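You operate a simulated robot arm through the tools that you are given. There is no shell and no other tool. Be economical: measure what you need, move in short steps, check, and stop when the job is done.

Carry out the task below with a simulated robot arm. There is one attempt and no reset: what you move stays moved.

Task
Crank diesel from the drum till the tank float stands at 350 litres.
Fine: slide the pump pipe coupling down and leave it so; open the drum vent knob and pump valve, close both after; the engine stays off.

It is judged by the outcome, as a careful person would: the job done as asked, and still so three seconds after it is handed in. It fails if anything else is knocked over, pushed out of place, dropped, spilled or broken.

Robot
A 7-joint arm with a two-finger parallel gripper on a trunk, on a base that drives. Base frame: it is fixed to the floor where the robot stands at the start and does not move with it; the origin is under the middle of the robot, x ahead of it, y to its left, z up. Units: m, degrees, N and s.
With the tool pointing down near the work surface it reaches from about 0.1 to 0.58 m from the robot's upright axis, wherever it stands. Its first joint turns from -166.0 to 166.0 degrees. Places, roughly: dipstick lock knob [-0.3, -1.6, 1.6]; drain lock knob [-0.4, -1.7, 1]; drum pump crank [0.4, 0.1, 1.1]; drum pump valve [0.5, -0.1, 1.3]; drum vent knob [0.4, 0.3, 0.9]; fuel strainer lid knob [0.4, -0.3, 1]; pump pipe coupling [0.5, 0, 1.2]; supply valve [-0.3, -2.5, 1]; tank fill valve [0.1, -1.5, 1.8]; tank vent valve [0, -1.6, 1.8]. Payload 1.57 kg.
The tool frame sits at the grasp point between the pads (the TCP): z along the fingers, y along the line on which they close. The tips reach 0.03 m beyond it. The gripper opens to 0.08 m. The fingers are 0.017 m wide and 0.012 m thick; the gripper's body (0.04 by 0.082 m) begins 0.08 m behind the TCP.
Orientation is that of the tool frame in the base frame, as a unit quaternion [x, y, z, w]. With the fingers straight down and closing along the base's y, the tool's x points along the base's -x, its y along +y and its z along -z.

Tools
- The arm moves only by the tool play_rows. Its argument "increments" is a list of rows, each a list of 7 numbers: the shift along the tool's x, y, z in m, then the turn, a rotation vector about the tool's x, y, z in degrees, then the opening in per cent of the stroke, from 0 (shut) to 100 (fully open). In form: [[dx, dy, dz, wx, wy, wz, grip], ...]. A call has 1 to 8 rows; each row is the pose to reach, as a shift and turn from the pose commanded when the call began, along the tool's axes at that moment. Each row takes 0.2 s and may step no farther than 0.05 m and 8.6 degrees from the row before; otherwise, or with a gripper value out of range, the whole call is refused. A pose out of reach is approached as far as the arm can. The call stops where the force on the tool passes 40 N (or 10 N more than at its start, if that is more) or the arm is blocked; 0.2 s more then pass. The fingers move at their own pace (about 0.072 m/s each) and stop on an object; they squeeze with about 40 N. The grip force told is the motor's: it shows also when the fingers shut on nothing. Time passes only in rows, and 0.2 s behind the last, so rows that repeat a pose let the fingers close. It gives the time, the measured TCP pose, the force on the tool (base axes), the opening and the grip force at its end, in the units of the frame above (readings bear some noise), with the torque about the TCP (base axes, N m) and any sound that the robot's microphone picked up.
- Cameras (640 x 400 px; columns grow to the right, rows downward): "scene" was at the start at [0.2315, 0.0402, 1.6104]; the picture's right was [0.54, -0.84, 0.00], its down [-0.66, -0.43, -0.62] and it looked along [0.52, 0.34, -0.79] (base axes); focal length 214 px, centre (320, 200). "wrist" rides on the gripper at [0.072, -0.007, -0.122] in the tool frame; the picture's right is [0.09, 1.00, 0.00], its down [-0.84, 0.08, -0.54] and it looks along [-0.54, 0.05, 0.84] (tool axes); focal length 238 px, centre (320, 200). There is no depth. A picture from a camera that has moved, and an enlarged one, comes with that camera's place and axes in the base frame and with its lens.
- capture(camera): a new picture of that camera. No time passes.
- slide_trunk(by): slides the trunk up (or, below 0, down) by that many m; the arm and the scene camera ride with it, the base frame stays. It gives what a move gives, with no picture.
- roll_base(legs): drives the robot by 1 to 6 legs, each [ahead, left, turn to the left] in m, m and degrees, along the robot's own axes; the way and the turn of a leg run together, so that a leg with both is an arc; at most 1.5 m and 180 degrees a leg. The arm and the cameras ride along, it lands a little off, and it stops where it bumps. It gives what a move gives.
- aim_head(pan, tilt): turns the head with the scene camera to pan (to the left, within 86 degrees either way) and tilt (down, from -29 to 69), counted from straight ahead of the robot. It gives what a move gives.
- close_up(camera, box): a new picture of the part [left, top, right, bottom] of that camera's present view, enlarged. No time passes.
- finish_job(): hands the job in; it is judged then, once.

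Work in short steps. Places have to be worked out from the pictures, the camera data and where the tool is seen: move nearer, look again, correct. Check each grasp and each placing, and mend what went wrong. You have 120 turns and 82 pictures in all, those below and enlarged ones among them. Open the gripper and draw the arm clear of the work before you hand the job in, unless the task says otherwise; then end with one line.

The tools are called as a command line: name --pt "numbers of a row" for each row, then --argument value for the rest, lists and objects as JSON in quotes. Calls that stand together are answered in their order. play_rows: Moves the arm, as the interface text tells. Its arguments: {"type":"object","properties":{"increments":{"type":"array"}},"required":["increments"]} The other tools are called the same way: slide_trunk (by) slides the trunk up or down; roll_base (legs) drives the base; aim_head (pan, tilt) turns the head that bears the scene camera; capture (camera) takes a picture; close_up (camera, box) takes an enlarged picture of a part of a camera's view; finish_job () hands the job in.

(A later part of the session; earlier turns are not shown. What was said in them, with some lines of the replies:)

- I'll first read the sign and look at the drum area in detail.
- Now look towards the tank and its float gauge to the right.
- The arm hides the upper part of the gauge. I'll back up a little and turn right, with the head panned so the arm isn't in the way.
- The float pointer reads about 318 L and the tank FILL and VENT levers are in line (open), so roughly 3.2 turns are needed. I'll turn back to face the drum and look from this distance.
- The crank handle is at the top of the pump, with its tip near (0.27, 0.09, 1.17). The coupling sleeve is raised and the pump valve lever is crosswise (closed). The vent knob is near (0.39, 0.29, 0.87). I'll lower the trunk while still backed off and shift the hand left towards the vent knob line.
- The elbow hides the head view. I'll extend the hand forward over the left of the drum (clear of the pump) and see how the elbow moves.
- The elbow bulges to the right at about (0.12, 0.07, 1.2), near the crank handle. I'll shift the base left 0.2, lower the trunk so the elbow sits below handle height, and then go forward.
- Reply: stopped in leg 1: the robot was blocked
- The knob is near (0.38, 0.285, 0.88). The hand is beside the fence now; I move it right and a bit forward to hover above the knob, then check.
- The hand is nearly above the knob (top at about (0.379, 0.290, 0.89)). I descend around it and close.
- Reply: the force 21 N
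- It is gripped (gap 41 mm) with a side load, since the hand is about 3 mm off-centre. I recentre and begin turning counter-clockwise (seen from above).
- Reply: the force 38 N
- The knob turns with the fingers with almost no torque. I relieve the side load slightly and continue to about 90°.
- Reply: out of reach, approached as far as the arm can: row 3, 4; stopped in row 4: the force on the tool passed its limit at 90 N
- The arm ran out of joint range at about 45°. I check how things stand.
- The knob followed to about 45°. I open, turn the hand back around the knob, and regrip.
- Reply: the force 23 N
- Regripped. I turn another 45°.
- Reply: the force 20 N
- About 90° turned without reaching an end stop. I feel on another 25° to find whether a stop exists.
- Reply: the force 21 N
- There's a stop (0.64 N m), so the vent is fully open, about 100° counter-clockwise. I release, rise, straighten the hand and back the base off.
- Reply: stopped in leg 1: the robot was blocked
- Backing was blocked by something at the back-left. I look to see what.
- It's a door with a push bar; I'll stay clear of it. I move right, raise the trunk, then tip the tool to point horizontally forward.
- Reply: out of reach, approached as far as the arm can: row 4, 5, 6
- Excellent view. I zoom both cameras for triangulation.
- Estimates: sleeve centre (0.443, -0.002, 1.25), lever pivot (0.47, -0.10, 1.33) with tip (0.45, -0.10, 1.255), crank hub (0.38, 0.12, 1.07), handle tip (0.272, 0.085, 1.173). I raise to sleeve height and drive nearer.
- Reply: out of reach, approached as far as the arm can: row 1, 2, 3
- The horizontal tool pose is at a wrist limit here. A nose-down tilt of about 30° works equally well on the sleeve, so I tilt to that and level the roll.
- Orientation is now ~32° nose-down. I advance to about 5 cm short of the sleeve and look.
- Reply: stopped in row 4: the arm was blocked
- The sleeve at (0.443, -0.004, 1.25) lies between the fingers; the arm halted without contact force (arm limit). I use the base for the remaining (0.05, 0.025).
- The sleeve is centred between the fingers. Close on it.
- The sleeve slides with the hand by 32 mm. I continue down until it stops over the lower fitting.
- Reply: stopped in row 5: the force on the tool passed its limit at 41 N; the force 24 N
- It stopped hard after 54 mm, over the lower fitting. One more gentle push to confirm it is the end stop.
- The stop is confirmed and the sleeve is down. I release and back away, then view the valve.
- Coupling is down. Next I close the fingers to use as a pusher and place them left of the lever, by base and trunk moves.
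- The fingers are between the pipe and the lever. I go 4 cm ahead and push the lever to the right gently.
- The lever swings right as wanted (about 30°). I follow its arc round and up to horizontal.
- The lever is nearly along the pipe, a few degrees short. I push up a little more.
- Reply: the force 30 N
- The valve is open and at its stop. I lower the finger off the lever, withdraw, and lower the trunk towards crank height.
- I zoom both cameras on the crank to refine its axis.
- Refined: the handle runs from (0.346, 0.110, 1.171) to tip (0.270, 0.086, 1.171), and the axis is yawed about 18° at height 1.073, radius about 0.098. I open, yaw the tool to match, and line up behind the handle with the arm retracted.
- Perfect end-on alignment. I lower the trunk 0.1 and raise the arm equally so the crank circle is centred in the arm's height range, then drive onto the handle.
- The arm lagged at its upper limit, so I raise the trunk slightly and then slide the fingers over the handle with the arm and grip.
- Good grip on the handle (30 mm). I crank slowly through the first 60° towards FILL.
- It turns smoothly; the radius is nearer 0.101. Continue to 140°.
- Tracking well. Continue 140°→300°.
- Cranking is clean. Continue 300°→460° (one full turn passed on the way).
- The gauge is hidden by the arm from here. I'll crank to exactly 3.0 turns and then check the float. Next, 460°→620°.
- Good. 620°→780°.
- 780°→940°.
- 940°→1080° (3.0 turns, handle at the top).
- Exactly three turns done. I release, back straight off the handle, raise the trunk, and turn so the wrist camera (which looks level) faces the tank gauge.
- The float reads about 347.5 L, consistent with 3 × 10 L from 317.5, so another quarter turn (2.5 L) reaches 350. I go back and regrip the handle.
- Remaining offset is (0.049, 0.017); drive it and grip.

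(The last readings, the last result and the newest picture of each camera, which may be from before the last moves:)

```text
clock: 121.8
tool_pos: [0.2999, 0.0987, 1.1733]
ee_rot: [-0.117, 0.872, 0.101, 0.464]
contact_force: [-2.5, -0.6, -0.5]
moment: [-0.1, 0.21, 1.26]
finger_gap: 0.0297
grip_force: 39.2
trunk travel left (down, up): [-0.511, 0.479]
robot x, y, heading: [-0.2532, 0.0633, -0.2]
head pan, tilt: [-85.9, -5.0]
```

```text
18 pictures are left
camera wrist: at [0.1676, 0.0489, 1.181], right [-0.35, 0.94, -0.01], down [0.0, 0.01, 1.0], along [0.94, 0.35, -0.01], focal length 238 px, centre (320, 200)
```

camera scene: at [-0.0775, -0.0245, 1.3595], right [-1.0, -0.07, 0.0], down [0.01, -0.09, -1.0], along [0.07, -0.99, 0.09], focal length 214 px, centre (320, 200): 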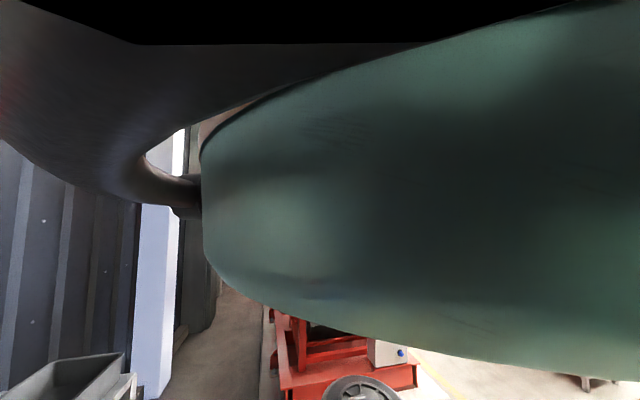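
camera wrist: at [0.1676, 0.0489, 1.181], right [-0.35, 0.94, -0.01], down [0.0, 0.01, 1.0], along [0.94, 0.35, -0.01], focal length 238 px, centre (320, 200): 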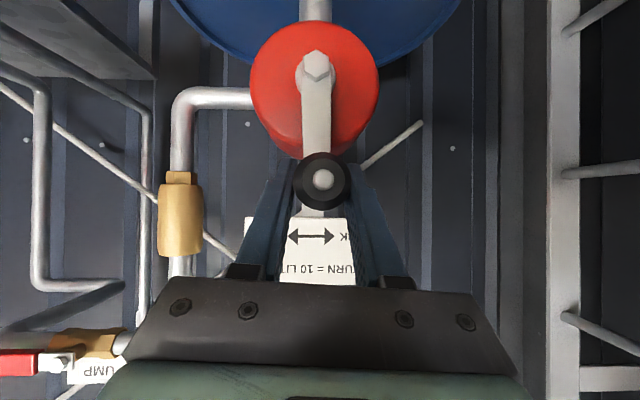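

Regripped. Turn exactly 90° towards FILL.

play_rows --pt "0.0012 -0.0262 0.0011 0 0 0 10" --pt "0.008 -0.0513 0.006 0 0 0 10" --pt "0.0201 -0.0732 0.0143 0 0 0 10" --pt "0.0364 -0.0907 0.0254 0 0 0 10" --pt "0.0561 -0.1024 0.0385 0 0 0 10" --pt "0.0776 -0.1076 0.0528 0 0 0 10" --pt "0.0776 -0.1076 0.0528 0 0 0 10"

capture --camera "wrist"

```text
clock: 123.4
tool_pos: [0.3315, 0.0016, 1.0728]
ee_rot: [-0.117, 0.873, 0.1, 0.463]
contact_force: [-3.2, -4.8, -0.8]
moment: [0.24, -0.78, 0.89]
finger_gap: 0.0297
grip_force: 39.6
trunk travel left (down, up): [-0.511, 0.479]
robot x, y, heading: [-0.2528, 0.0683, -0.4]
head pan, tilt: [-85.9, -5.0]
```

```text
17 pictures are left
camera wrist: at [0.1989, -0.0482, 1.0808], right [-0.34, 0.94, -0.01], down [0.01, 0.01, 1.0], along [0.94, 0.34, -0.01], focal length 238 px, centre (320, 200)
```

wrist: 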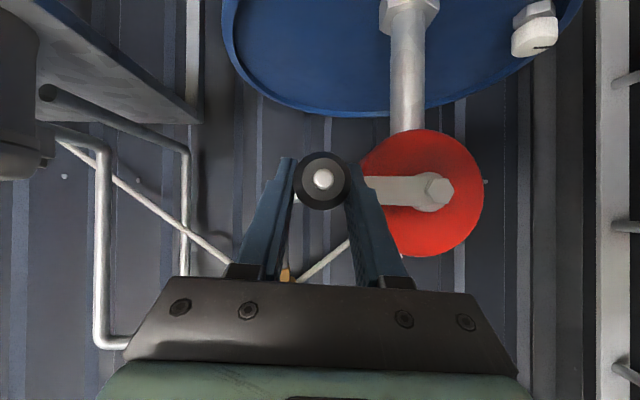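

The crank arm is horizontal, 3.25 turns in total. I release, back off and check the float again.

play_rows --pt "0 0 0 0 0 0 50" --pt "0 0 0 0 0 0 80" --pt "0 0 0 0 0 0 80"

roll_base --legs '[[-0.13, -0.043, 0]]'

slide_trunk --by 0.47

roll_base --legs '[[0, 0, -113]]'

capture --camera "wrist"

```text
clock: 124.2
tool_pos: [0.3331, 0.0022, 1.0753]
ee_rot: [-0.116, 0.872, 0.1, 0.465]
contact_force: [0.9, -0.6, 0.2]
moment: [0.0, 0.04, 0.0]
finger_gap: 0.0642
grip_force: 0.1
trunk travel left (down, up): [-0.511, 0.479]
robot x, y, heading: [-0.2535, 0.0653, 0.1]
head pan, tilt: [-85.9, -5.0]
```

```text
clock: 125.5
tool_pos: [0.2045, -0.0383, 1.0753]
ee_rot: [-0.117, 0.872, 0.1, 0.464]
contact_force: [-0.2, 1.2, 0.3]
moment: [-0.02, 0.03, -0.01]
finger_gap: 0.0641
grip_force: 0.0
trunk travel left (down, up): [-0.511, 0.479]
robot x, y, heading: [-0.3846, 0.0234, -0.0]
head pan, tilt: [-85.9, -5.0]
```

```text
refused: 0.47 is not a number from -0.4 to 0.4
```

```text
clock: 130.6
tool_pos: [-0.6611, -0.4954, 1.0736]
ee_rot: [0.66, 0.582, -0.33, 0.341]
contact_force: [0.0, 0.3, 0.1]
moment: [-0.04, -0.02, -0.02]
finger_gap: 0.0641
grip_force: 0.2
trunk travel left (down, up): [-0.511, 0.479]
robot x, y, heading: [-0.382, 0.0198, -112.4]
head pan, tilt: [-85.9, -5.0]
```

```text
16 pictures are left
camera wrist: at [-0.6564, -0.3529, 1.0812], right [1.0, -0.04, -0.01], down [0.01, -0.01, 1.0], along [-0.04, -1.0, -0.01], focal length 238 px, centre (320, 200)
```

wrist: 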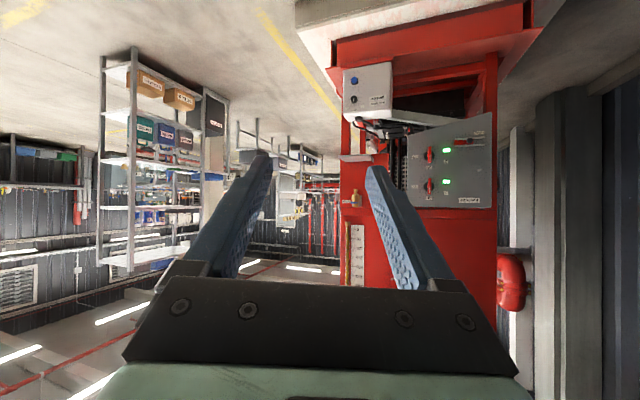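

The slide was refused (max 0.4), but nothing was hit. I raise now in two slides.

slide_trunk --by 0.4

slide_trunk --by 0.07

roll_base --legs '[[0, 0, 5]]'

close_up --camera "wrist" --box '[315, 190, 365, 230]'

```text
clock: 134.5
tool_pos: [-0.6617, -0.4941, 1.4729]
ee_rot: [0.659, 0.583, -0.33, 0.342]
contact_force: [0.2, -0.6, -0.5]
moment: [0.02, -0.04, -0.03]
finger_gap: 0.064
grip_force: 0.0
trunk travel left (down, up): [-0.911, 0.079]
robot x, y, heading: [-0.3809, 0.0237, -112.3]
head pan, tilt: [-85.9, -5.0]
```

```text
clock: 135.6
tool_pos: [-0.661, -0.4945, 1.5435]
ee_rot: [0.659, 0.583, -0.33, 0.342]
contact_force: [-0.1, 0.2, 0.3]
moment: [0.04, -0.01, 0.01]
finger_gap: 0.064
grip_force: 0.1
trunk travel left (down, up): [-0.981, 0.009]
robot x, y, heading: [-0.3809, 0.0253, -112.4]
head pan, tilt: [-85.9, -5.0]
```

```text
clock: 136.4
tool_pos: [-0.6157, -0.5154, 1.544]
ee_rot: [0.633, 0.61, -0.315, 0.357]
contact_force: [0.0, -0.5, -0.2]
moment: [-0.01, -0.03, 0.0]
finger_gap: 0.064
grip_force: 0.2
trunk travel left (down, up): [-0.981, 0.009]
robot x, y, heading: [-0.3777, 0.0198, -107.5]
head pan, tilt: [-85.9, -5.0]
```

```text
10.00 times, centred on (340, 210) of wrist
camera zoom: at [-0.6228, -0.375, 1.5513], right [1.0, 0.05, -0.01], down [0.01, -0.01, 1.0], along [0.05, -1.0, -0.01], focal length 2384 px, centre (120, 100)
```

zoom: 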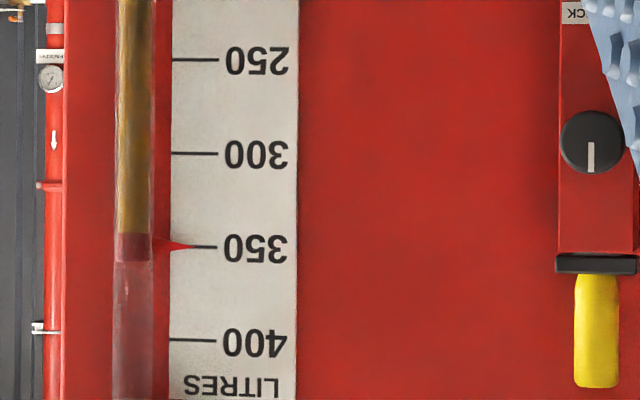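

The float stands exactly at 350 L. Now close the pump valve: I turn back, and bring closed fingers above the lever's outer end.

roll_base --legs '[[0, 0, 107.5]]'

slide_trunk --by -0.15

play_rows --pt "0 0 0 0 0 0 40" --pt "0 0 0 0 0 0 0" --pt "0 0 0 0 0 0 0" --pt "0 0 0 0 0 0 0"

```text
clock: 141.4
tool_pos: [0.2041, -0.0297, 1.5446]
ee_rot: [-0.125, 0.871, 0.105, 0.463]
contact_force: [0.9, 0.1, 0.5]
moment: [0.0, -0.02, -0.02]
finger_gap: 0.064
grip_force: 0.1
trunk travel left (down, up): [-0.981, 0.009]
robot x, y, heading: [-0.3847, 0.0227, 0.7]
head pan, tilt: [-85.9, -5.0]
```

```text
clock: 143.1
tool_pos: [0.205, -0.0299, 1.3941]
ee_rot: [-0.125, 0.871, 0.105, 0.464]
contact_force: [-0.3, 0.1, -0.4]
moment: [0.01, -0.03, 0.03]
finger_gap: 0.0641
grip_force: 0.0
trunk travel left (down, up): [-0.831, 0.159]
robot x, y, heading: [-0.3768, 0.0201, 0.5]
head pan, tilt: [-85.9, -5.0]
```

```text
clock: 144.1
tool_pos: [0.2056, -0.0287, 1.3935]
ee_rot: [-0.124, 0.871, 0.104, 0.463]
contact_force: [0.1, 0.0, -0.2]
moment: [-0.01, 0.0, 0.03]
finger_gap: 0.0001
grip_force: 21.2
trunk travel left (down, up): [-0.831, 0.159]
robot x, y, heading: [-0.3815, 0.0224, 0.8]
head pan, tilt: [-85.9, -5.0]
```

roll_base --legs '[[0, 0, -0.7], [0, -0.121, 0], [0.18, 0, 0]]'

capture --camera "wrist"

```text
clock: 146.8
tool_pos: [0.3834, -0.1576, 1.393]
ee_rot: [-0.118, 0.872, 0.101, 0.464]
contact_force: [1.3, 0.5, -0.2]
moment: [-0.03, 0.0, 0.04]
finger_gap: 0.0
grip_force: 21.1
trunk travel left (down, up): [-0.831, 0.159]
robot x, y, heading: [-0.2037, -0.0963, -0.1]
head pan, tilt: [-85.9, -5.0]
```

```text
14 pictures are left
camera wrist: at [0.249, -0.2075, 1.4014], right [-0.35, 0.94, -0.01], down [0.0, 0.01, 1.0], along [0.94, 0.35, -0.01], focal length 238 px, centre (320, 200)
```

wrist: 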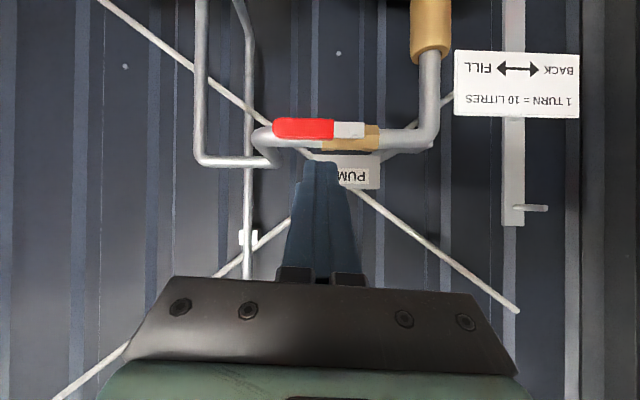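

The lever's outer end is at y about -0.176, below and ahead of the fingertips. I advance 6.5 cm and press down along its arc.

roll_base --legs '[[0.066, 0, 0]]'

play_rows --pt "0.025 -0.002 0.0165 0 0 0 0" --pt "0.0499 -0.0041 0.0331 0 0 0 0" --pt "0.0706 -0.0048 0.0471 0 0 0 0" --pt "0.0815 0.0009 0.0568 0 0 0 0"

capture --camera "wrist"

```text
clock: 147.8
tool_pos: [0.4467, -0.1584, 1.3943]
ee_rot: [-0.117, 0.872, 0.1, 0.464]
contact_force: [0.9, -0.9, -0.4]
moment: [0.0, 0.01, 0.03]
finger_gap: 0.0
grip_force: 21.9
trunk travel left (down, up): [-0.831, 0.159]
robot x, y, heading: [-0.1376, -0.096, 0.0]
head pan, tilt: [-85.9, -5.0]
```

```text
clock: 148.8
tool_pos: [0.4478, -0.1494, 1.2929]
ee_rot: [-0.117, 0.873, 0.1, 0.463]
contact_force: [0.2, -1.2, 0.0]
moment: [0.06, 0.05, 0.01]
finger_gap: 0.0
grip_force: 20.9
trunk travel left (down, up): [-0.831, 0.159]
robot x, y, heading: [-0.1359, -0.098, -0.2]
head pan, tilt: [-85.9, -5.0]
```

```text
13 pictures are left
camera wrist: at [0.3146, -0.1993, 1.3008], right [-0.35, 0.94, -0.01], down [0.01, 0.01, 1.0], along [0.94, 0.35, -0.01], focal length 238 px, centre (320, 200)
```

wrist: 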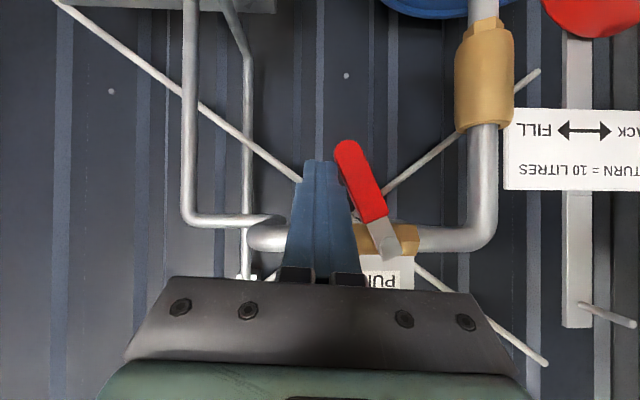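

The lever is down to about 25°. Continue to vertical and feel for the stop.

play_rows --pt "0.0062 0.0108 0.0084 0 0 0 0" --pt "0.0101 0.0199 0.0146 0 0 0 0" --pt "0.0105 0.0293 0.0185 0 0 0 0" --pt "0.0099 0.035 0.0202 0 0 0 0" --pt "0.0099 0.035 0.0202 0 0 0 0"

capture --camera "wrist"

```text
clock: 150.0
tool_pos: [0.447, -0.1211, 1.2775]
ee_rot: [-0.113, 0.873, 0.097, 0.464]
contact_force: [-3.0, -21.6, -1.8]
moment: [-0.43, 0.06, -0.28]
finger_gap: 0.0001
grip_force: 20.9
trunk travel left (down, up): [-0.831, 0.159]
robot x, y, heading: [-0.1377, -0.0954, -0.1]
head pan, tilt: [-85.9, -5.0]
```

```text
12 pictures are left
camera wrist: at [0.3132, -0.1685, 1.2854], right [-0.34, 0.94, -0.01], down [0.01, 0.02, 1.0], along [0.94, 0.34, -0.01], focal length 238 px, centre (320, 200)
```

wrist: 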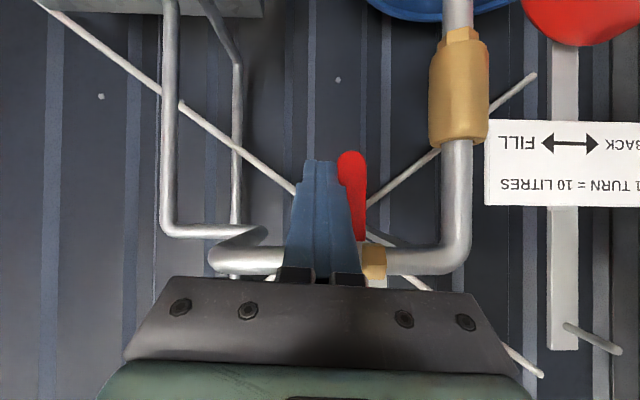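

The valve is closed against its stop and the sleeve is still down. I move the finger off, back the base away, and tip the tool back to vertical for the vent knob.

play_rows --pt "0 -0.01 0 0 0 0 0" --pt "0.002 -0.025 -0.006 0 0 0 0" --pt "0.002 -0.03 -0.008 0 0 0 0"

roll_base --legs '[[-0.25, 0, 0]]'

play_rows --pt "0.0093 0.005 -0.0134 1.66 7.94 1.93 40" --pt "0.0186 0.0103 -0.0269 3.31 15.9 3.86 80" --pt "0.0279 0.0154 -0.0403 4.97 23.8 5.79 100" --pt "0.0371 0.0206 -0.0537 6.63 31.8 7.71 100" --pt "0.0464 0.0257 -0.0671 8.29 39.7 9.64 100" --pt "0.0557 0.0309 -0.0806 9.94 47.7 11.6 100" --pt "0.065 0.036 -0.094 11.6 55.6 13.5 100" --pt "0.065 0.036 -0.094 11.6 55.6 13.5 100"

```text
clock: 150.8
tool_pos: [0.4485, -0.1408, 1.279]
ee_rot: [-0.119, 0.872, 0.102, 0.464]
contact_force: [0.4, -0.5, -0.4]
moment: [0.0, -0.02, 0.0]
finger_gap: 0.0002
grip_force: 21.0
trunk travel left (down, up): [-0.831, 0.159]
robot x, y, heading: [-0.1366, -0.0928, 0.1]
head pan, tilt: [-85.9, -5.0]
```

```text
clock: 152.6
tool_pos: [0.199, -0.1426, 1.2783]
ee_rot: [-0.118, 0.872, 0.101, 0.464]
contact_force: [-0.1, 0.0, -0.2]
moment: [-0.01, 0.0, 0.01]
finger_gap: 0.0001
grip_force: 21.7
trunk travel left (down, up): [-0.831, 0.159]
robot x, y, heading: [-0.3881, -0.0955, 0.2]
head pan, tilt: [-85.9, -5.0]
```

```text
clock: 154.4
tool_pos: [0.0784, -0.1418, 1.279]
ee_rot: [-0.006, 1.0, 0.0, -0.001]
contact_force: [-0.6, -0.4, 0.0]
moment: [0.02, 0.0, -0.02]
finger_gap: 0.0801
grip_force: 0.0
trunk travel left (down, up): [-0.831, 0.159]
robot x, y, heading: [-0.389, -0.0967, -0.0]
head pan, tilt: [-85.9, -5.0]
```

Back to vertical. I set the arm pose for the knob here in free space, then lower the trunk.

play_rows --pt "-0.008 0.022 -0.025 0 0 0 100" --pt "-0.016 0.044 -0.05 0 0 0 100" --pt "-0.024 0.066 -0.075 0 0 0 100" --pt "-0.032 0.088 -0.1 0 0 0 100" --pt "-0.04 0.11 -0.125 0 0 0 100" --pt "-0.048 0.132 -0.15 0 0 0 100" --pt "-0.056 0.154 -0.175 0 0 0 100" --pt "-0.06 0.163 -0.195 0 0 0 100"

slide_trunk --by -0.4

slide_trunk --by -0.12

roll_base --legs '[[0, 0.19, 0], [0.12, 0, 0]]'

aim_head --pan 20 --tilt 20

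capture --camera "scene"

```text
clock: 156.2
tool_pos: [0.1361, 0.0216, 1.4746]
ee_rot: [-0.006, 1.0, 0.001, 0.001]
contact_force: [0.6, 0.9, 0.3]
moment: [0.0, 0.03, 0.02]
finger_gap: 0.0798
grip_force: 0.1
trunk travel left (down, up): [-0.831, 0.159]
robot x, y, heading: [-0.3874, -0.0967, 0.3]
head pan, tilt: [-85.9, -5.0]
```

```text
clock: 160.1
tool_pos: [0.1365, 0.0219, 1.0751]
ee_rot: [-0.006, 1.0, 0.001, 0.0]
contact_force: [0.2, 0.5, -0.9]
moment: [-0.01, 0.02, -0.01]
finger_gap: 0.0804
grip_force: 0.0
trunk travel left (down, up): [-0.431, 0.559]
robot x, y, heading: [-0.3893, -0.0926, -0.2]
head pan, tilt: [-85.9, -5.0]
```

```text
clock: 161.6
tool_pos: [0.1368, 0.0221, 0.9539]
ee_rot: [-0.007, 1.0, 0.0, 0.0]
contact_force: [-0.5, 0.1, -1.0]
moment: [-0.01, 0.02, 0.0]
finger_gap: 0.0797
grip_force: 0.1
trunk travel left (down, up): [-0.311, 0.679]
robot x, y, heading: [-0.3888, -0.095, 0.0]
head pan, tilt: [-85.9, -5.0]
```

```text
clock: 163.9
tool_pos: [0.2564, 0.2112, 0.9552]
ee_rot: [-0.006, 1.0, 0.001, 0.001]
contact_force: [0.2, -0.7, 0.3]
moment: [0.01, -0.02, -0.01]
finger_gap: 0.0798
grip_force: 0.0
trunk travel left (down, up): [-0.311, 0.679]
robot x, y, heading: [-0.2664, 0.0927, 0.1]
head pan, tilt: [-85.9, -5.0]
```

```text
clock: 165.8
tool_pos: [0.2567, 0.2113, 0.954]
ee_rot: [-0.007, 1.0, 0.001, 0.0]
contact_force: [-0.2, -0.2, -1.1]
moment: [-0.01, 0.0, -0.01]
finger_gap: 0.08
grip_force: 0.1
trunk travel left (down, up): [-0.311, 0.679]
robot x, y, heading: [-0.2706, 0.0949, 0.2]
head pan, tilt: [20.0, 20.0]
```

```text
11 pictures are left
camera scene: at [-0.0125, 0.1249, 1.1195], right [0.34, -0.94, 0.0], down [-0.32, -0.12, -0.94], along [0.88, 0.32, -0.34], focal length 214 px, centre (320, 200)
```

scene: 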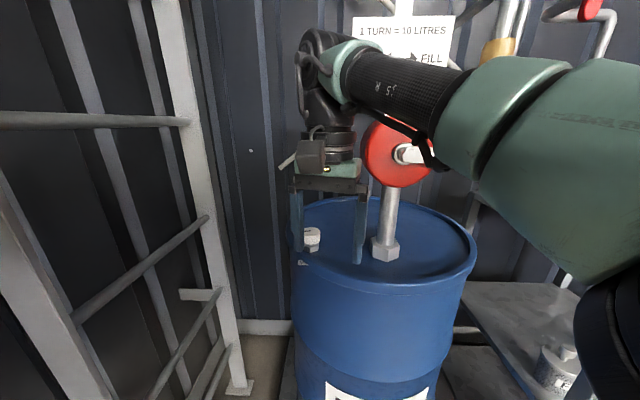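

The elbow sits low, near crank-handle height, and the handle now points right. To pass above it I'll raise the trunk and lower the arm correspondingly, then re-inspect.

slide_trunk --by 0.25

play_rows --pt "0 0 0.04 0 0 0 100" --pt "0 0 0.08 0 0 0 100" --pt "0 0 0.12 0 0 0 100" --pt "0 0 0.16 0 0 0 100" --pt "0 0 0.2 0 0 0 100" --pt "0 0 0.24 0 0 0 100" --pt "0 0 0.24 0 0 0 100"

capture --camera "scene"

```text
clock: 168.4
tool_pos: [0.2565, 0.2102, 1.2054]
ee_rot: [-0.007, 1.0, 0.001, 0.0]
contact_force: [0.3, 0.3, 0.1]
moment: [0.01, 0.0, -0.02]
finger_gap: 0.0801
grip_force: 0.1
trunk travel left (down, up): [-0.561, 0.429]
robot x, y, heading: [-0.266, 0.0934, 0.1]
head pan, tilt: [20.0, 20.0]
```

```text
clock: 170.0
tool_pos: [0.2562, 0.2142, 0.9652]
ee_rot: [-0.007, 1.0, 0.0, 0.0]
contact_force: [0.3, 0.2, -0.8]
moment: [-0.01, 0.0, 0.0]
finger_gap: 0.08
grip_force: 0.1
trunk travel left (down, up): [-0.561, 0.429]
robot x, y, heading: [-0.267, 0.0931, 0.4]
head pan, tilt: [20.0, 20.0]
```

```text
10 pictures are left
camera scene: at [-0.0127, 0.1249, 1.3696], right [0.34, -0.94, 0.0], down [-0.32, -0.12, -0.94], along [0.88, 0.32, -0.34], focal length 214 px, centre (320, 200)
```

scene: 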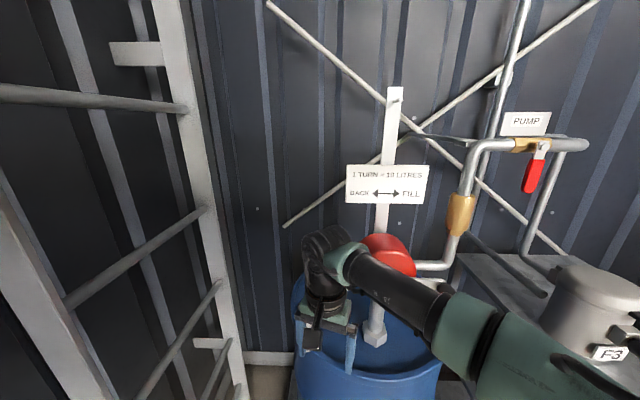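

This posture is worse (the forearm lies right above the handle). The original posture put the elbow lower and clear, so I restore it exactly as in the first knob visit.

play_rows --pt "0 0 -0.04 0 0 0 100" --pt "0 0 -0.08 0 0 0 100" --pt "0 0 -0.12 0 0 0 100" --pt "0 0 -0.16 0 0 0 100" --pt "0 0 -0.2 0 0 0 100" --pt "0 0 -0.24 0 0 0 100" --pt "0 0 -0.257 0 0 0 100" --pt "0 0 -0.257 0 0 0 100"

slide_trunk --by -0.271

roll_base --legs '[[0.01, 0.07, -0.3]]'

aim_head --pan -10 --tilt 20

capture --camera "scene"

```text
clock: 171.8
tool_pos: [0.2589, 0.2132, 1.2233]
ee_rot: [-0.007, 1.0, 0.001, 0.0]
contact_force: [-0.2, 0.0, -0.3]
moment: [0.02, 0.01, 0.04]
finger_gap: 0.0803
grip_force: 0.0
trunk travel left (down, up): [-0.561, 0.429]
robot x, y, heading: [-0.268, 0.0926, 0.3]
head pan, tilt: [20.0, 20.0]
```

```text
clock: 174.5
tool_pos: [0.2583, 0.2132, 0.9517]
ee_rot: [-0.007, 1.0, 0.002, -0.001]
contact_force: [0.6, -0.1, -0.1]
moment: [-0.03, 0.02, -0.02]
finger_gap: 0.0797
grip_force: 0.0
trunk travel left (down, up): [-0.29, 0.7]
robot x, y, heading: [-0.2683, 0.093, -0.2]
head pan, tilt: [20.0, 20.0]
```

```text
clock: 175.6
tool_pos: [0.2689, 0.2675, 0.951]
ee_rot: [-0.007, 1.0, 0.005, 0.0]
contact_force: [-0.1, 0.2, -1.9]
moment: [0.04, -0.01, 0.01]
finger_gap: 0.0801
grip_force: 0.0
trunk travel left (down, up): [-0.29, 0.7]
robot x, y, heading: [-0.262, 0.1533, 0.1]
head pan, tilt: [20.0, 20.0]
stopped in leg 1: the robot was blocked; the commanded pose is now the measured one
```

```text
clock: 176.5
tool_pos: [0.2674, 0.2667, 0.9516]
ee_rot: [-0.007, 1.0, 0.006, 0.0]
contact_force: [-0.5, -0.2, 0.3]
moment: [0.03, 0.0, -0.02]
finger_gap: 0.0802
grip_force: 0.1
trunk travel left (down, up): [-0.29, 0.7]
robot x, y, heading: [-0.2607, 0.1522, -0.0]
head pan, tilt: [-10.0, 20.0]
```

```text
9 pictures are left
camera scene: at [0.0024, 0.1293, 1.0977], right [-0.17, -0.98, -0.01], down [-0.34, 0.07, -0.94], along [0.93, -0.16, -0.34], focal length 214 px, centre (320, 200)
```

scene: 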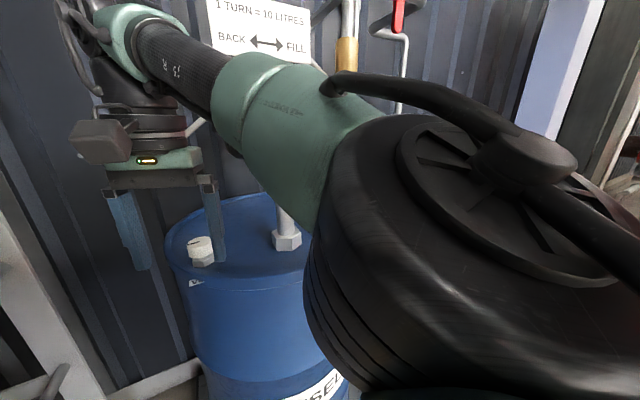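

The elbow is roughly at (0.08, 0.04, 1.04); after driving ahead 0.1 it stays about 4 cm short of the handle. I drive ahead in small legs.

roll_base --legs '[[0.06, 0, 0]]'

aim_head --pan -35 --tilt 10

capture --camera "scene"

```text
clock: 177.5
tool_pos: [0.3278, 0.2715, 0.9511]
ee_rot: [-0.006, 1.0, 0.001, 0.0]
contact_force: [0.4, 0.3, 0.0]
moment: [-0.01, 0.01, 0.0]
finger_gap: 0.0801
grip_force: 0.1
trunk travel left (down, up): [-0.29, 0.7]
robot x, y, heading: [-0.2001, 0.1555, -0.1]
head pan, tilt: [-10.0, 20.0]
```

```text
clock: 178.4
tool_pos: [0.327, 0.2717, 0.9519]
ee_rot: [-0.006, 1.0, 0.001, 0.0]
contact_force: [-0.2, 0.5, 0.3]
moment: [0.01, 0.0, 0.0]
finger_gap: 0.08
grip_force: 0.1
trunk travel left (down, up): [-0.29, 0.7]
robot x, y, heading: [-0.1965, 0.1552, -0.1]
head pan, tilt: [-35.0, 10.0]
```

```text
8 pictures are left
camera scene: at [0.0459, 0.0982, 1.1148], right [-0.57, -0.82, 0.0], down [-0.14, 0.1, -0.98], along [0.81, -0.56, -0.17], focal length 214 px, centre (320, 200)
```

scene: 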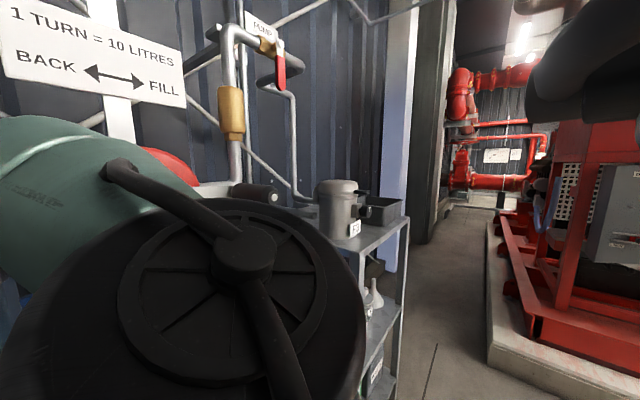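

The handle tip is visible just beyond and above the elbow, with limited clearance. I'll do the remaining 5 cm mostly with the arm instead of the base.

play_rows --pt "-0.015 0.005 0 0 0 0 100" --pt "-0.03 0.01 0 0 0 0 100" --pt "-0.05 0.017 0 0 0 0 100" --pt "-0.05 0.017 0 0 0 0 100"

capture --camera "scene"

capture --camera "wrist"

```text
clock: 179.4
tool_pos: [0.377, 0.2896, 0.9524]
ee_rot: [-0.005, 1.0, 0.001, 0.001]
contact_force: [0.6, -0.3, 0.5]
moment: [0.0, 0.02, -0.02]
finger_gap: 0.08
grip_force: 0.2
trunk travel left (down, up): [-0.29, 0.7]
robot x, y, heading: [-0.2014, 0.1497, -0.2]
head pan, tilt: [-35.0, 10.0]
```

```text
7 pictures are left
camera scene: at [0.0459, 0.0982, 1.1148], right [-0.57, -0.82, 0.0], down [-0.14, 0.1, -0.98], along [0.81, -0.57, -0.17], focal length 214 px, centre (320, 200)
```

scene: 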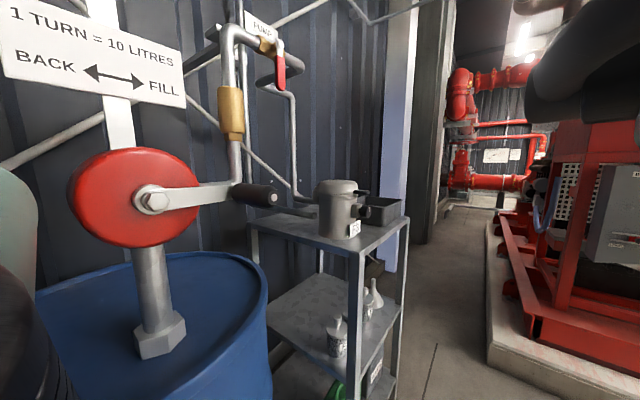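

```text
6 pictures are left
camera wrist: at [0.305, 0.2814, 1.0747], right [-0.1, 0.99, 0.0], down [0.84, 0.09, 0.54], along [0.54, 0.06, -0.84], focal length 238 px, centre (320, 200)
```

wrist: 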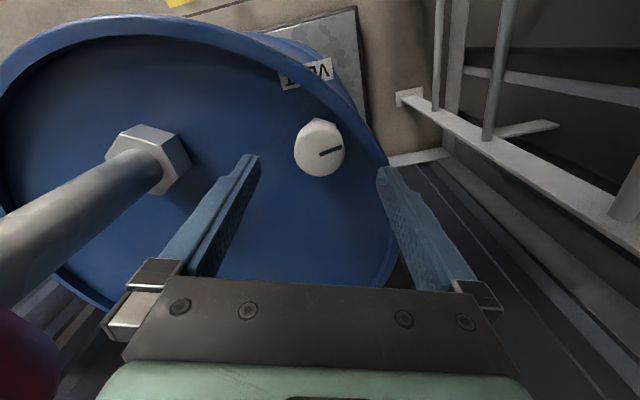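

All clear now: the arm swung away from the crank, which is untouched. I pre-rotate the hand by -34° and descend on the knob.

play_rows --pt "0 -0.0015 0 0 0 -8.5 100" --pt "0 -0.0015 0 0 0 -17 100" --pt "0 -0.0015 0 0 0 -25.5 100" --pt "0 -0.0015 0 0 0 -34 100" --pt "0 -0.0015 0.03 0 0 -34 100" --pt "0 -0.0015 0.0625 0 0 -34 100" --pt "0 -0.0015 0.0625 0 0 -34 100"

play_rows --pt "0 0 0 0 0 0 50" --pt "0 0 0 0 0 0 30" --pt "0 0 0 0 0 0 20" --pt "0 0 0 0 0 0 20"

```text
clock: 181.0
tool_pos: [0.3752, 0.2868, 0.8884]
ee_rot: [-0.298, 0.954, 0.001, 0.002]
contact_force: [-0.3, -0.4, 0.5]
moment: [0.02, 0.02, -0.01]
finger_gap: 0.0801
grip_force: 0.0
out of reach, approached as far as the arm can: row 4, 5
trunk travel left (down, up): [-0.29, 0.7]
robot x, y, heading: [-0.196, 0.1565, -0.2]
head pan, tilt: [-35.0, 10.0]
```

```text
clock: 182.0
tool_pos: [0.3766, 0.2872, 0.8881]
ee_rot: [-0.297, 0.955, 0.001, 0.001]
contact_force: [0.9, -1.2, 0.3]
moment: [-0.25, -0.37, -0.02]
finger_gap: 0.0415
grip_force: 45.1
trunk travel left (down, up): [-0.29, 0.7]
robot x, y, heading: [-0.1973, 0.1535, -0.1]
head pan, tilt: [-35.0, 10.0]
```

Gripped and well centred. I turn clockwise (closing), 68° in this call.

play_rows --pt "0 0 0 0 0 8.5 20" --pt "0 0 0 0 0 17 20" --pt "0 0 0 0 0 25.5 20" --pt "0 0 0 0 0 34 20" --pt "0 0 0 0 0 42.5 20" --pt "0 0 0 0 0 51 20" --pt "0 0 0 0 0 59.5 20" --pt "0 0 0 0 0 68 20"

```text
clock: 183.8
tool_pos: [0.376, 0.2919, 0.888]
ee_rot: [0.284, 0.959, 0.003, -0.003]
contact_force: [-20.4, 15.4, -17.6]
moment: [-0.8, -0.27, 0.03]
finger_gap: 0.0415
grip_force: 45.2
trunk travel left (down, up): [-0.29, 0.7]
robot x, y, heading: [-0.2032, 0.1528, 0.1]
head pan, tilt: [-35.0, 10.0]
```

68° turned. I open, rotate back, recentre, regrip.

play_rows --pt "0 0 0 0 0 0 60" --pt "0 0 0 0 0 0 100" --pt "0 0 0 0 0 -8.5 100" --pt "0 0 0 0 0 -17 100" --pt "0 0 0 0 0 -25.5 100" --pt "0 0 0 0 0 -34 100" --pt "0 0 0 0 0 -42.5 100" --pt "0 0 0 0 0 -51 100"

capture --camera "wrist"

```text
clock: 185.6
tool_pos: [0.3767, 0.2871, 0.8895]
ee_rot: [-0.156, 0.988, 0.001, 0.001]
contact_force: [0.4, 0.6, -0.4]
moment: [-0.01, -0.01, 0.01]
finger_gap: 0.0802
grip_force: 0.1
trunk travel left (down, up): [-0.29, 0.7]
robot x, y, heading: [-0.1972, 0.1471, -0.1]
head pan, tilt: [-35.0, 10.0]
```

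```text
5 pictures are left
camera wrist: at [0.3108, 0.2583, 1.0116], right [-0.39, 0.92, 0.0], down [0.77, 0.33, 0.54], along [0.5, 0.22, -0.84], focal length 238 px, centre (320, 200)
```

wrist: 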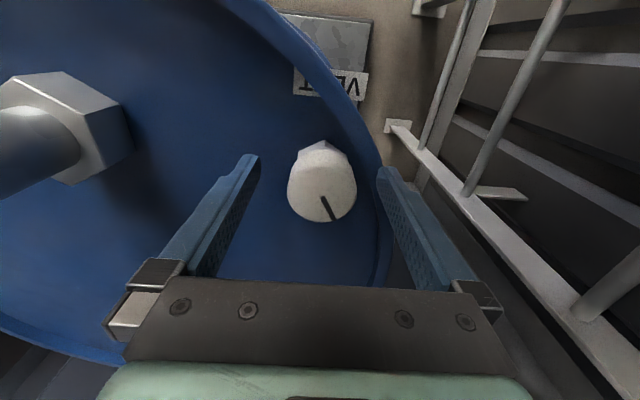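

The tick is about 30° short of its original closed position. I grip and turn until the stop.

play_rows --pt "0 0 0 0 0 0 50" --pt "0 0 0 0 0 0 30" --pt "0 0 0 0 0 0 20" --pt "0 0 0 0 0 0 20"

play_rows --pt "0 0 0 0 0 8 20" --pt "0 0 0 0 0 16 20" --pt "0 0 0 0 0 24 20" --pt "0 0 0 0 0 32 20" --pt "0 0 0 0 0 37 20" --pt "0 0 0 0 0 37 20"

```text
clock: 186.6
tool_pos: [0.3781, 0.2891, 0.8885]
ee_rot: [-0.155, 0.988, 0.002, 0.0]
contact_force: [-2.7, 5.0, -1.2]
moment: [0.04, -0.08, 0.01]
finger_gap: 0.0416
grip_force: 44.6
trunk travel left (down, up): [-0.29, 0.7]
robot x, y, heading: [-0.2007, 0.1481, -0.2]
head pan, tilt: [-35.0, 10.0]
```

```text
clock: 188.0
tool_pos: [0.3759, 0.2898, 0.8887]
ee_rot: [0.166, 0.986, 0.002, 0.001]
contact_force: [-1.7, 17.4, -0.3]
moment: [-0.07, -0.08, 0.61]
finger_gap: 0.0414
grip_force: 44.9
trunk travel left (down, up): [-0.29, 0.7]
robot x, y, heading: [-0.1998, 0.1524, -0.0]
head pan, tilt: [-35.0, 10.0]
```

The closing stop is felt (0.61 N m). I release, lift and check the tick.

play_rows --pt "0 0 0 0 0 0 60" --pt "0 0 0 0 0 0 100" --pt "0 0 -0.03 0 0 -8 100" --pt "0 0 -0.062 0 0 -16 100" --pt "0 0 -0.062 0 0 -19 100"

capture --camera "wrist"

```text
clock: 189.2
tool_pos: [0.3783, 0.2881, 0.9513]
ee_rot: [0.002, 1.0, 0.0, 0.0]
contact_force: [0.5, -0.5, 0.8]
moment: [0.01, 0.02, -0.04]
finger_gap: 0.0802
grip_force: 0.1
trunk travel left (down, up): [-0.29, 0.7]
robot x, y, heading: [-0.1965, 0.1497, -0.0]
head pan, tilt: [-35.0, 10.0]
```

```text
4 pictures are left
camera wrist: at [0.3057, 0.2795, 1.0741], right [-0.09, 1.0, 0.0], down [0.84, 0.07, 0.54], along [0.54, 0.05, -0.84], focal length 238 px, centre (320, 200)
```

wrist: 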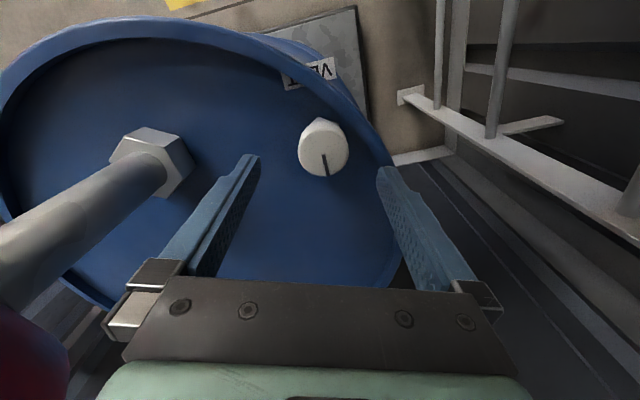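

The tick is back at its original closed position. I back the robot away and take a final look.

roll_base --legs '[[-0.14, -0.02, 0], [-0.1, -0.1, 0]]'

aim_head --pan -10 --tilt 10

capture --camera "scene"

```text
clock: 190.8
tool_pos: [0.2407, 0.2538, 0.949]
ee_rot: [0.003, 1.0, 0.007, -0.003]
contact_force: [-0.1, 0.8, -0.2]
moment: [0.02, 0.0, -0.04]
finger_gap: 0.0801
grip_force: 0.1
trunk travel left (down, up): [-0.29, 0.7]
robot x, y, heading: [-0.3425, 0.1295, -0.2]
head pan, tilt: [-35.0, 10.0]
stopped in leg 2: the robot was blocked; the commanded pose is now the measured one
```

```text
clock: 191.7
tool_pos: [0.2411, 0.2558, 0.948]
ee_rot: [0.004, 1.0, 0.005, -0.004]
contact_force: [0.3, 0.0, -0.2]
moment: [0.0, -0.01, -0.04]
finger_gap: 0.0801
grip_force: 0.1
trunk travel left (down, up): [-0.29, 0.7]
robot x, y, heading: [-0.3448, 0.1279, 0.1]
head pan, tilt: [-10.0, 10.0]
```

```text
3 pictures are left
camera scene: at [-0.0745, 0.1033, 1.1122], right [-0.18, -0.98, -0.01], down [-0.18, 0.04, -0.98], along [0.97, -0.17, -0.18], focal length 214 px, centre (320, 200)
```

scene: 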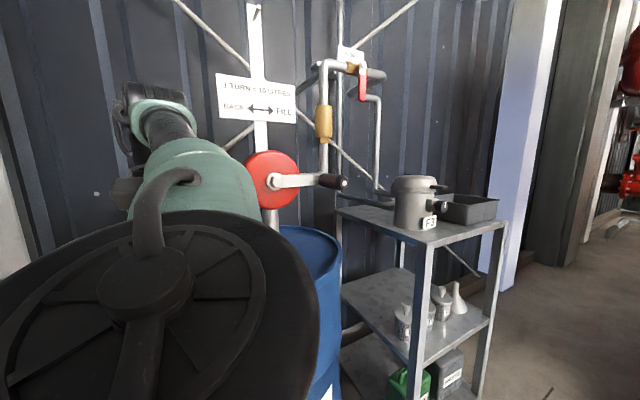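

Valve closed, coupling down, crank as left. I step right and back once more to be clear, then hand in.

roll_base --legs '[[0, -0.1, 0], [-0.08, 0, 0]]'

```text
clock: 193.5
tool_pos: [0.1545, 0.1675, 0.9512]
ee_rot: [0.004, 1.0, 0.0, 0.0]
contact_force: [0.1, 0.6, 0.3]
moment: [0.0, 0.0, 0.0]
finger_gap: 0.0798
grip_force: 0.0
trunk travel left (down, up): [-0.29, 0.7]
robot x, y, heading: [-0.4225, 0.0347, -0.2]
head pan, tilt: [-10.0, 10.0]
```

The arm is clear and the gripper is open, so I hand in.

finish_job

```text
The job is handed in.
```

The tank float stands at 350 litres after 3.25 turns; the coupling is left down, the pump valve and drum vent are closed again, and the engine was never touched. While driving, the base bumped something fixed on its left and rear, probably the ladder or the door's push bar, four times; I saw nothing moved.
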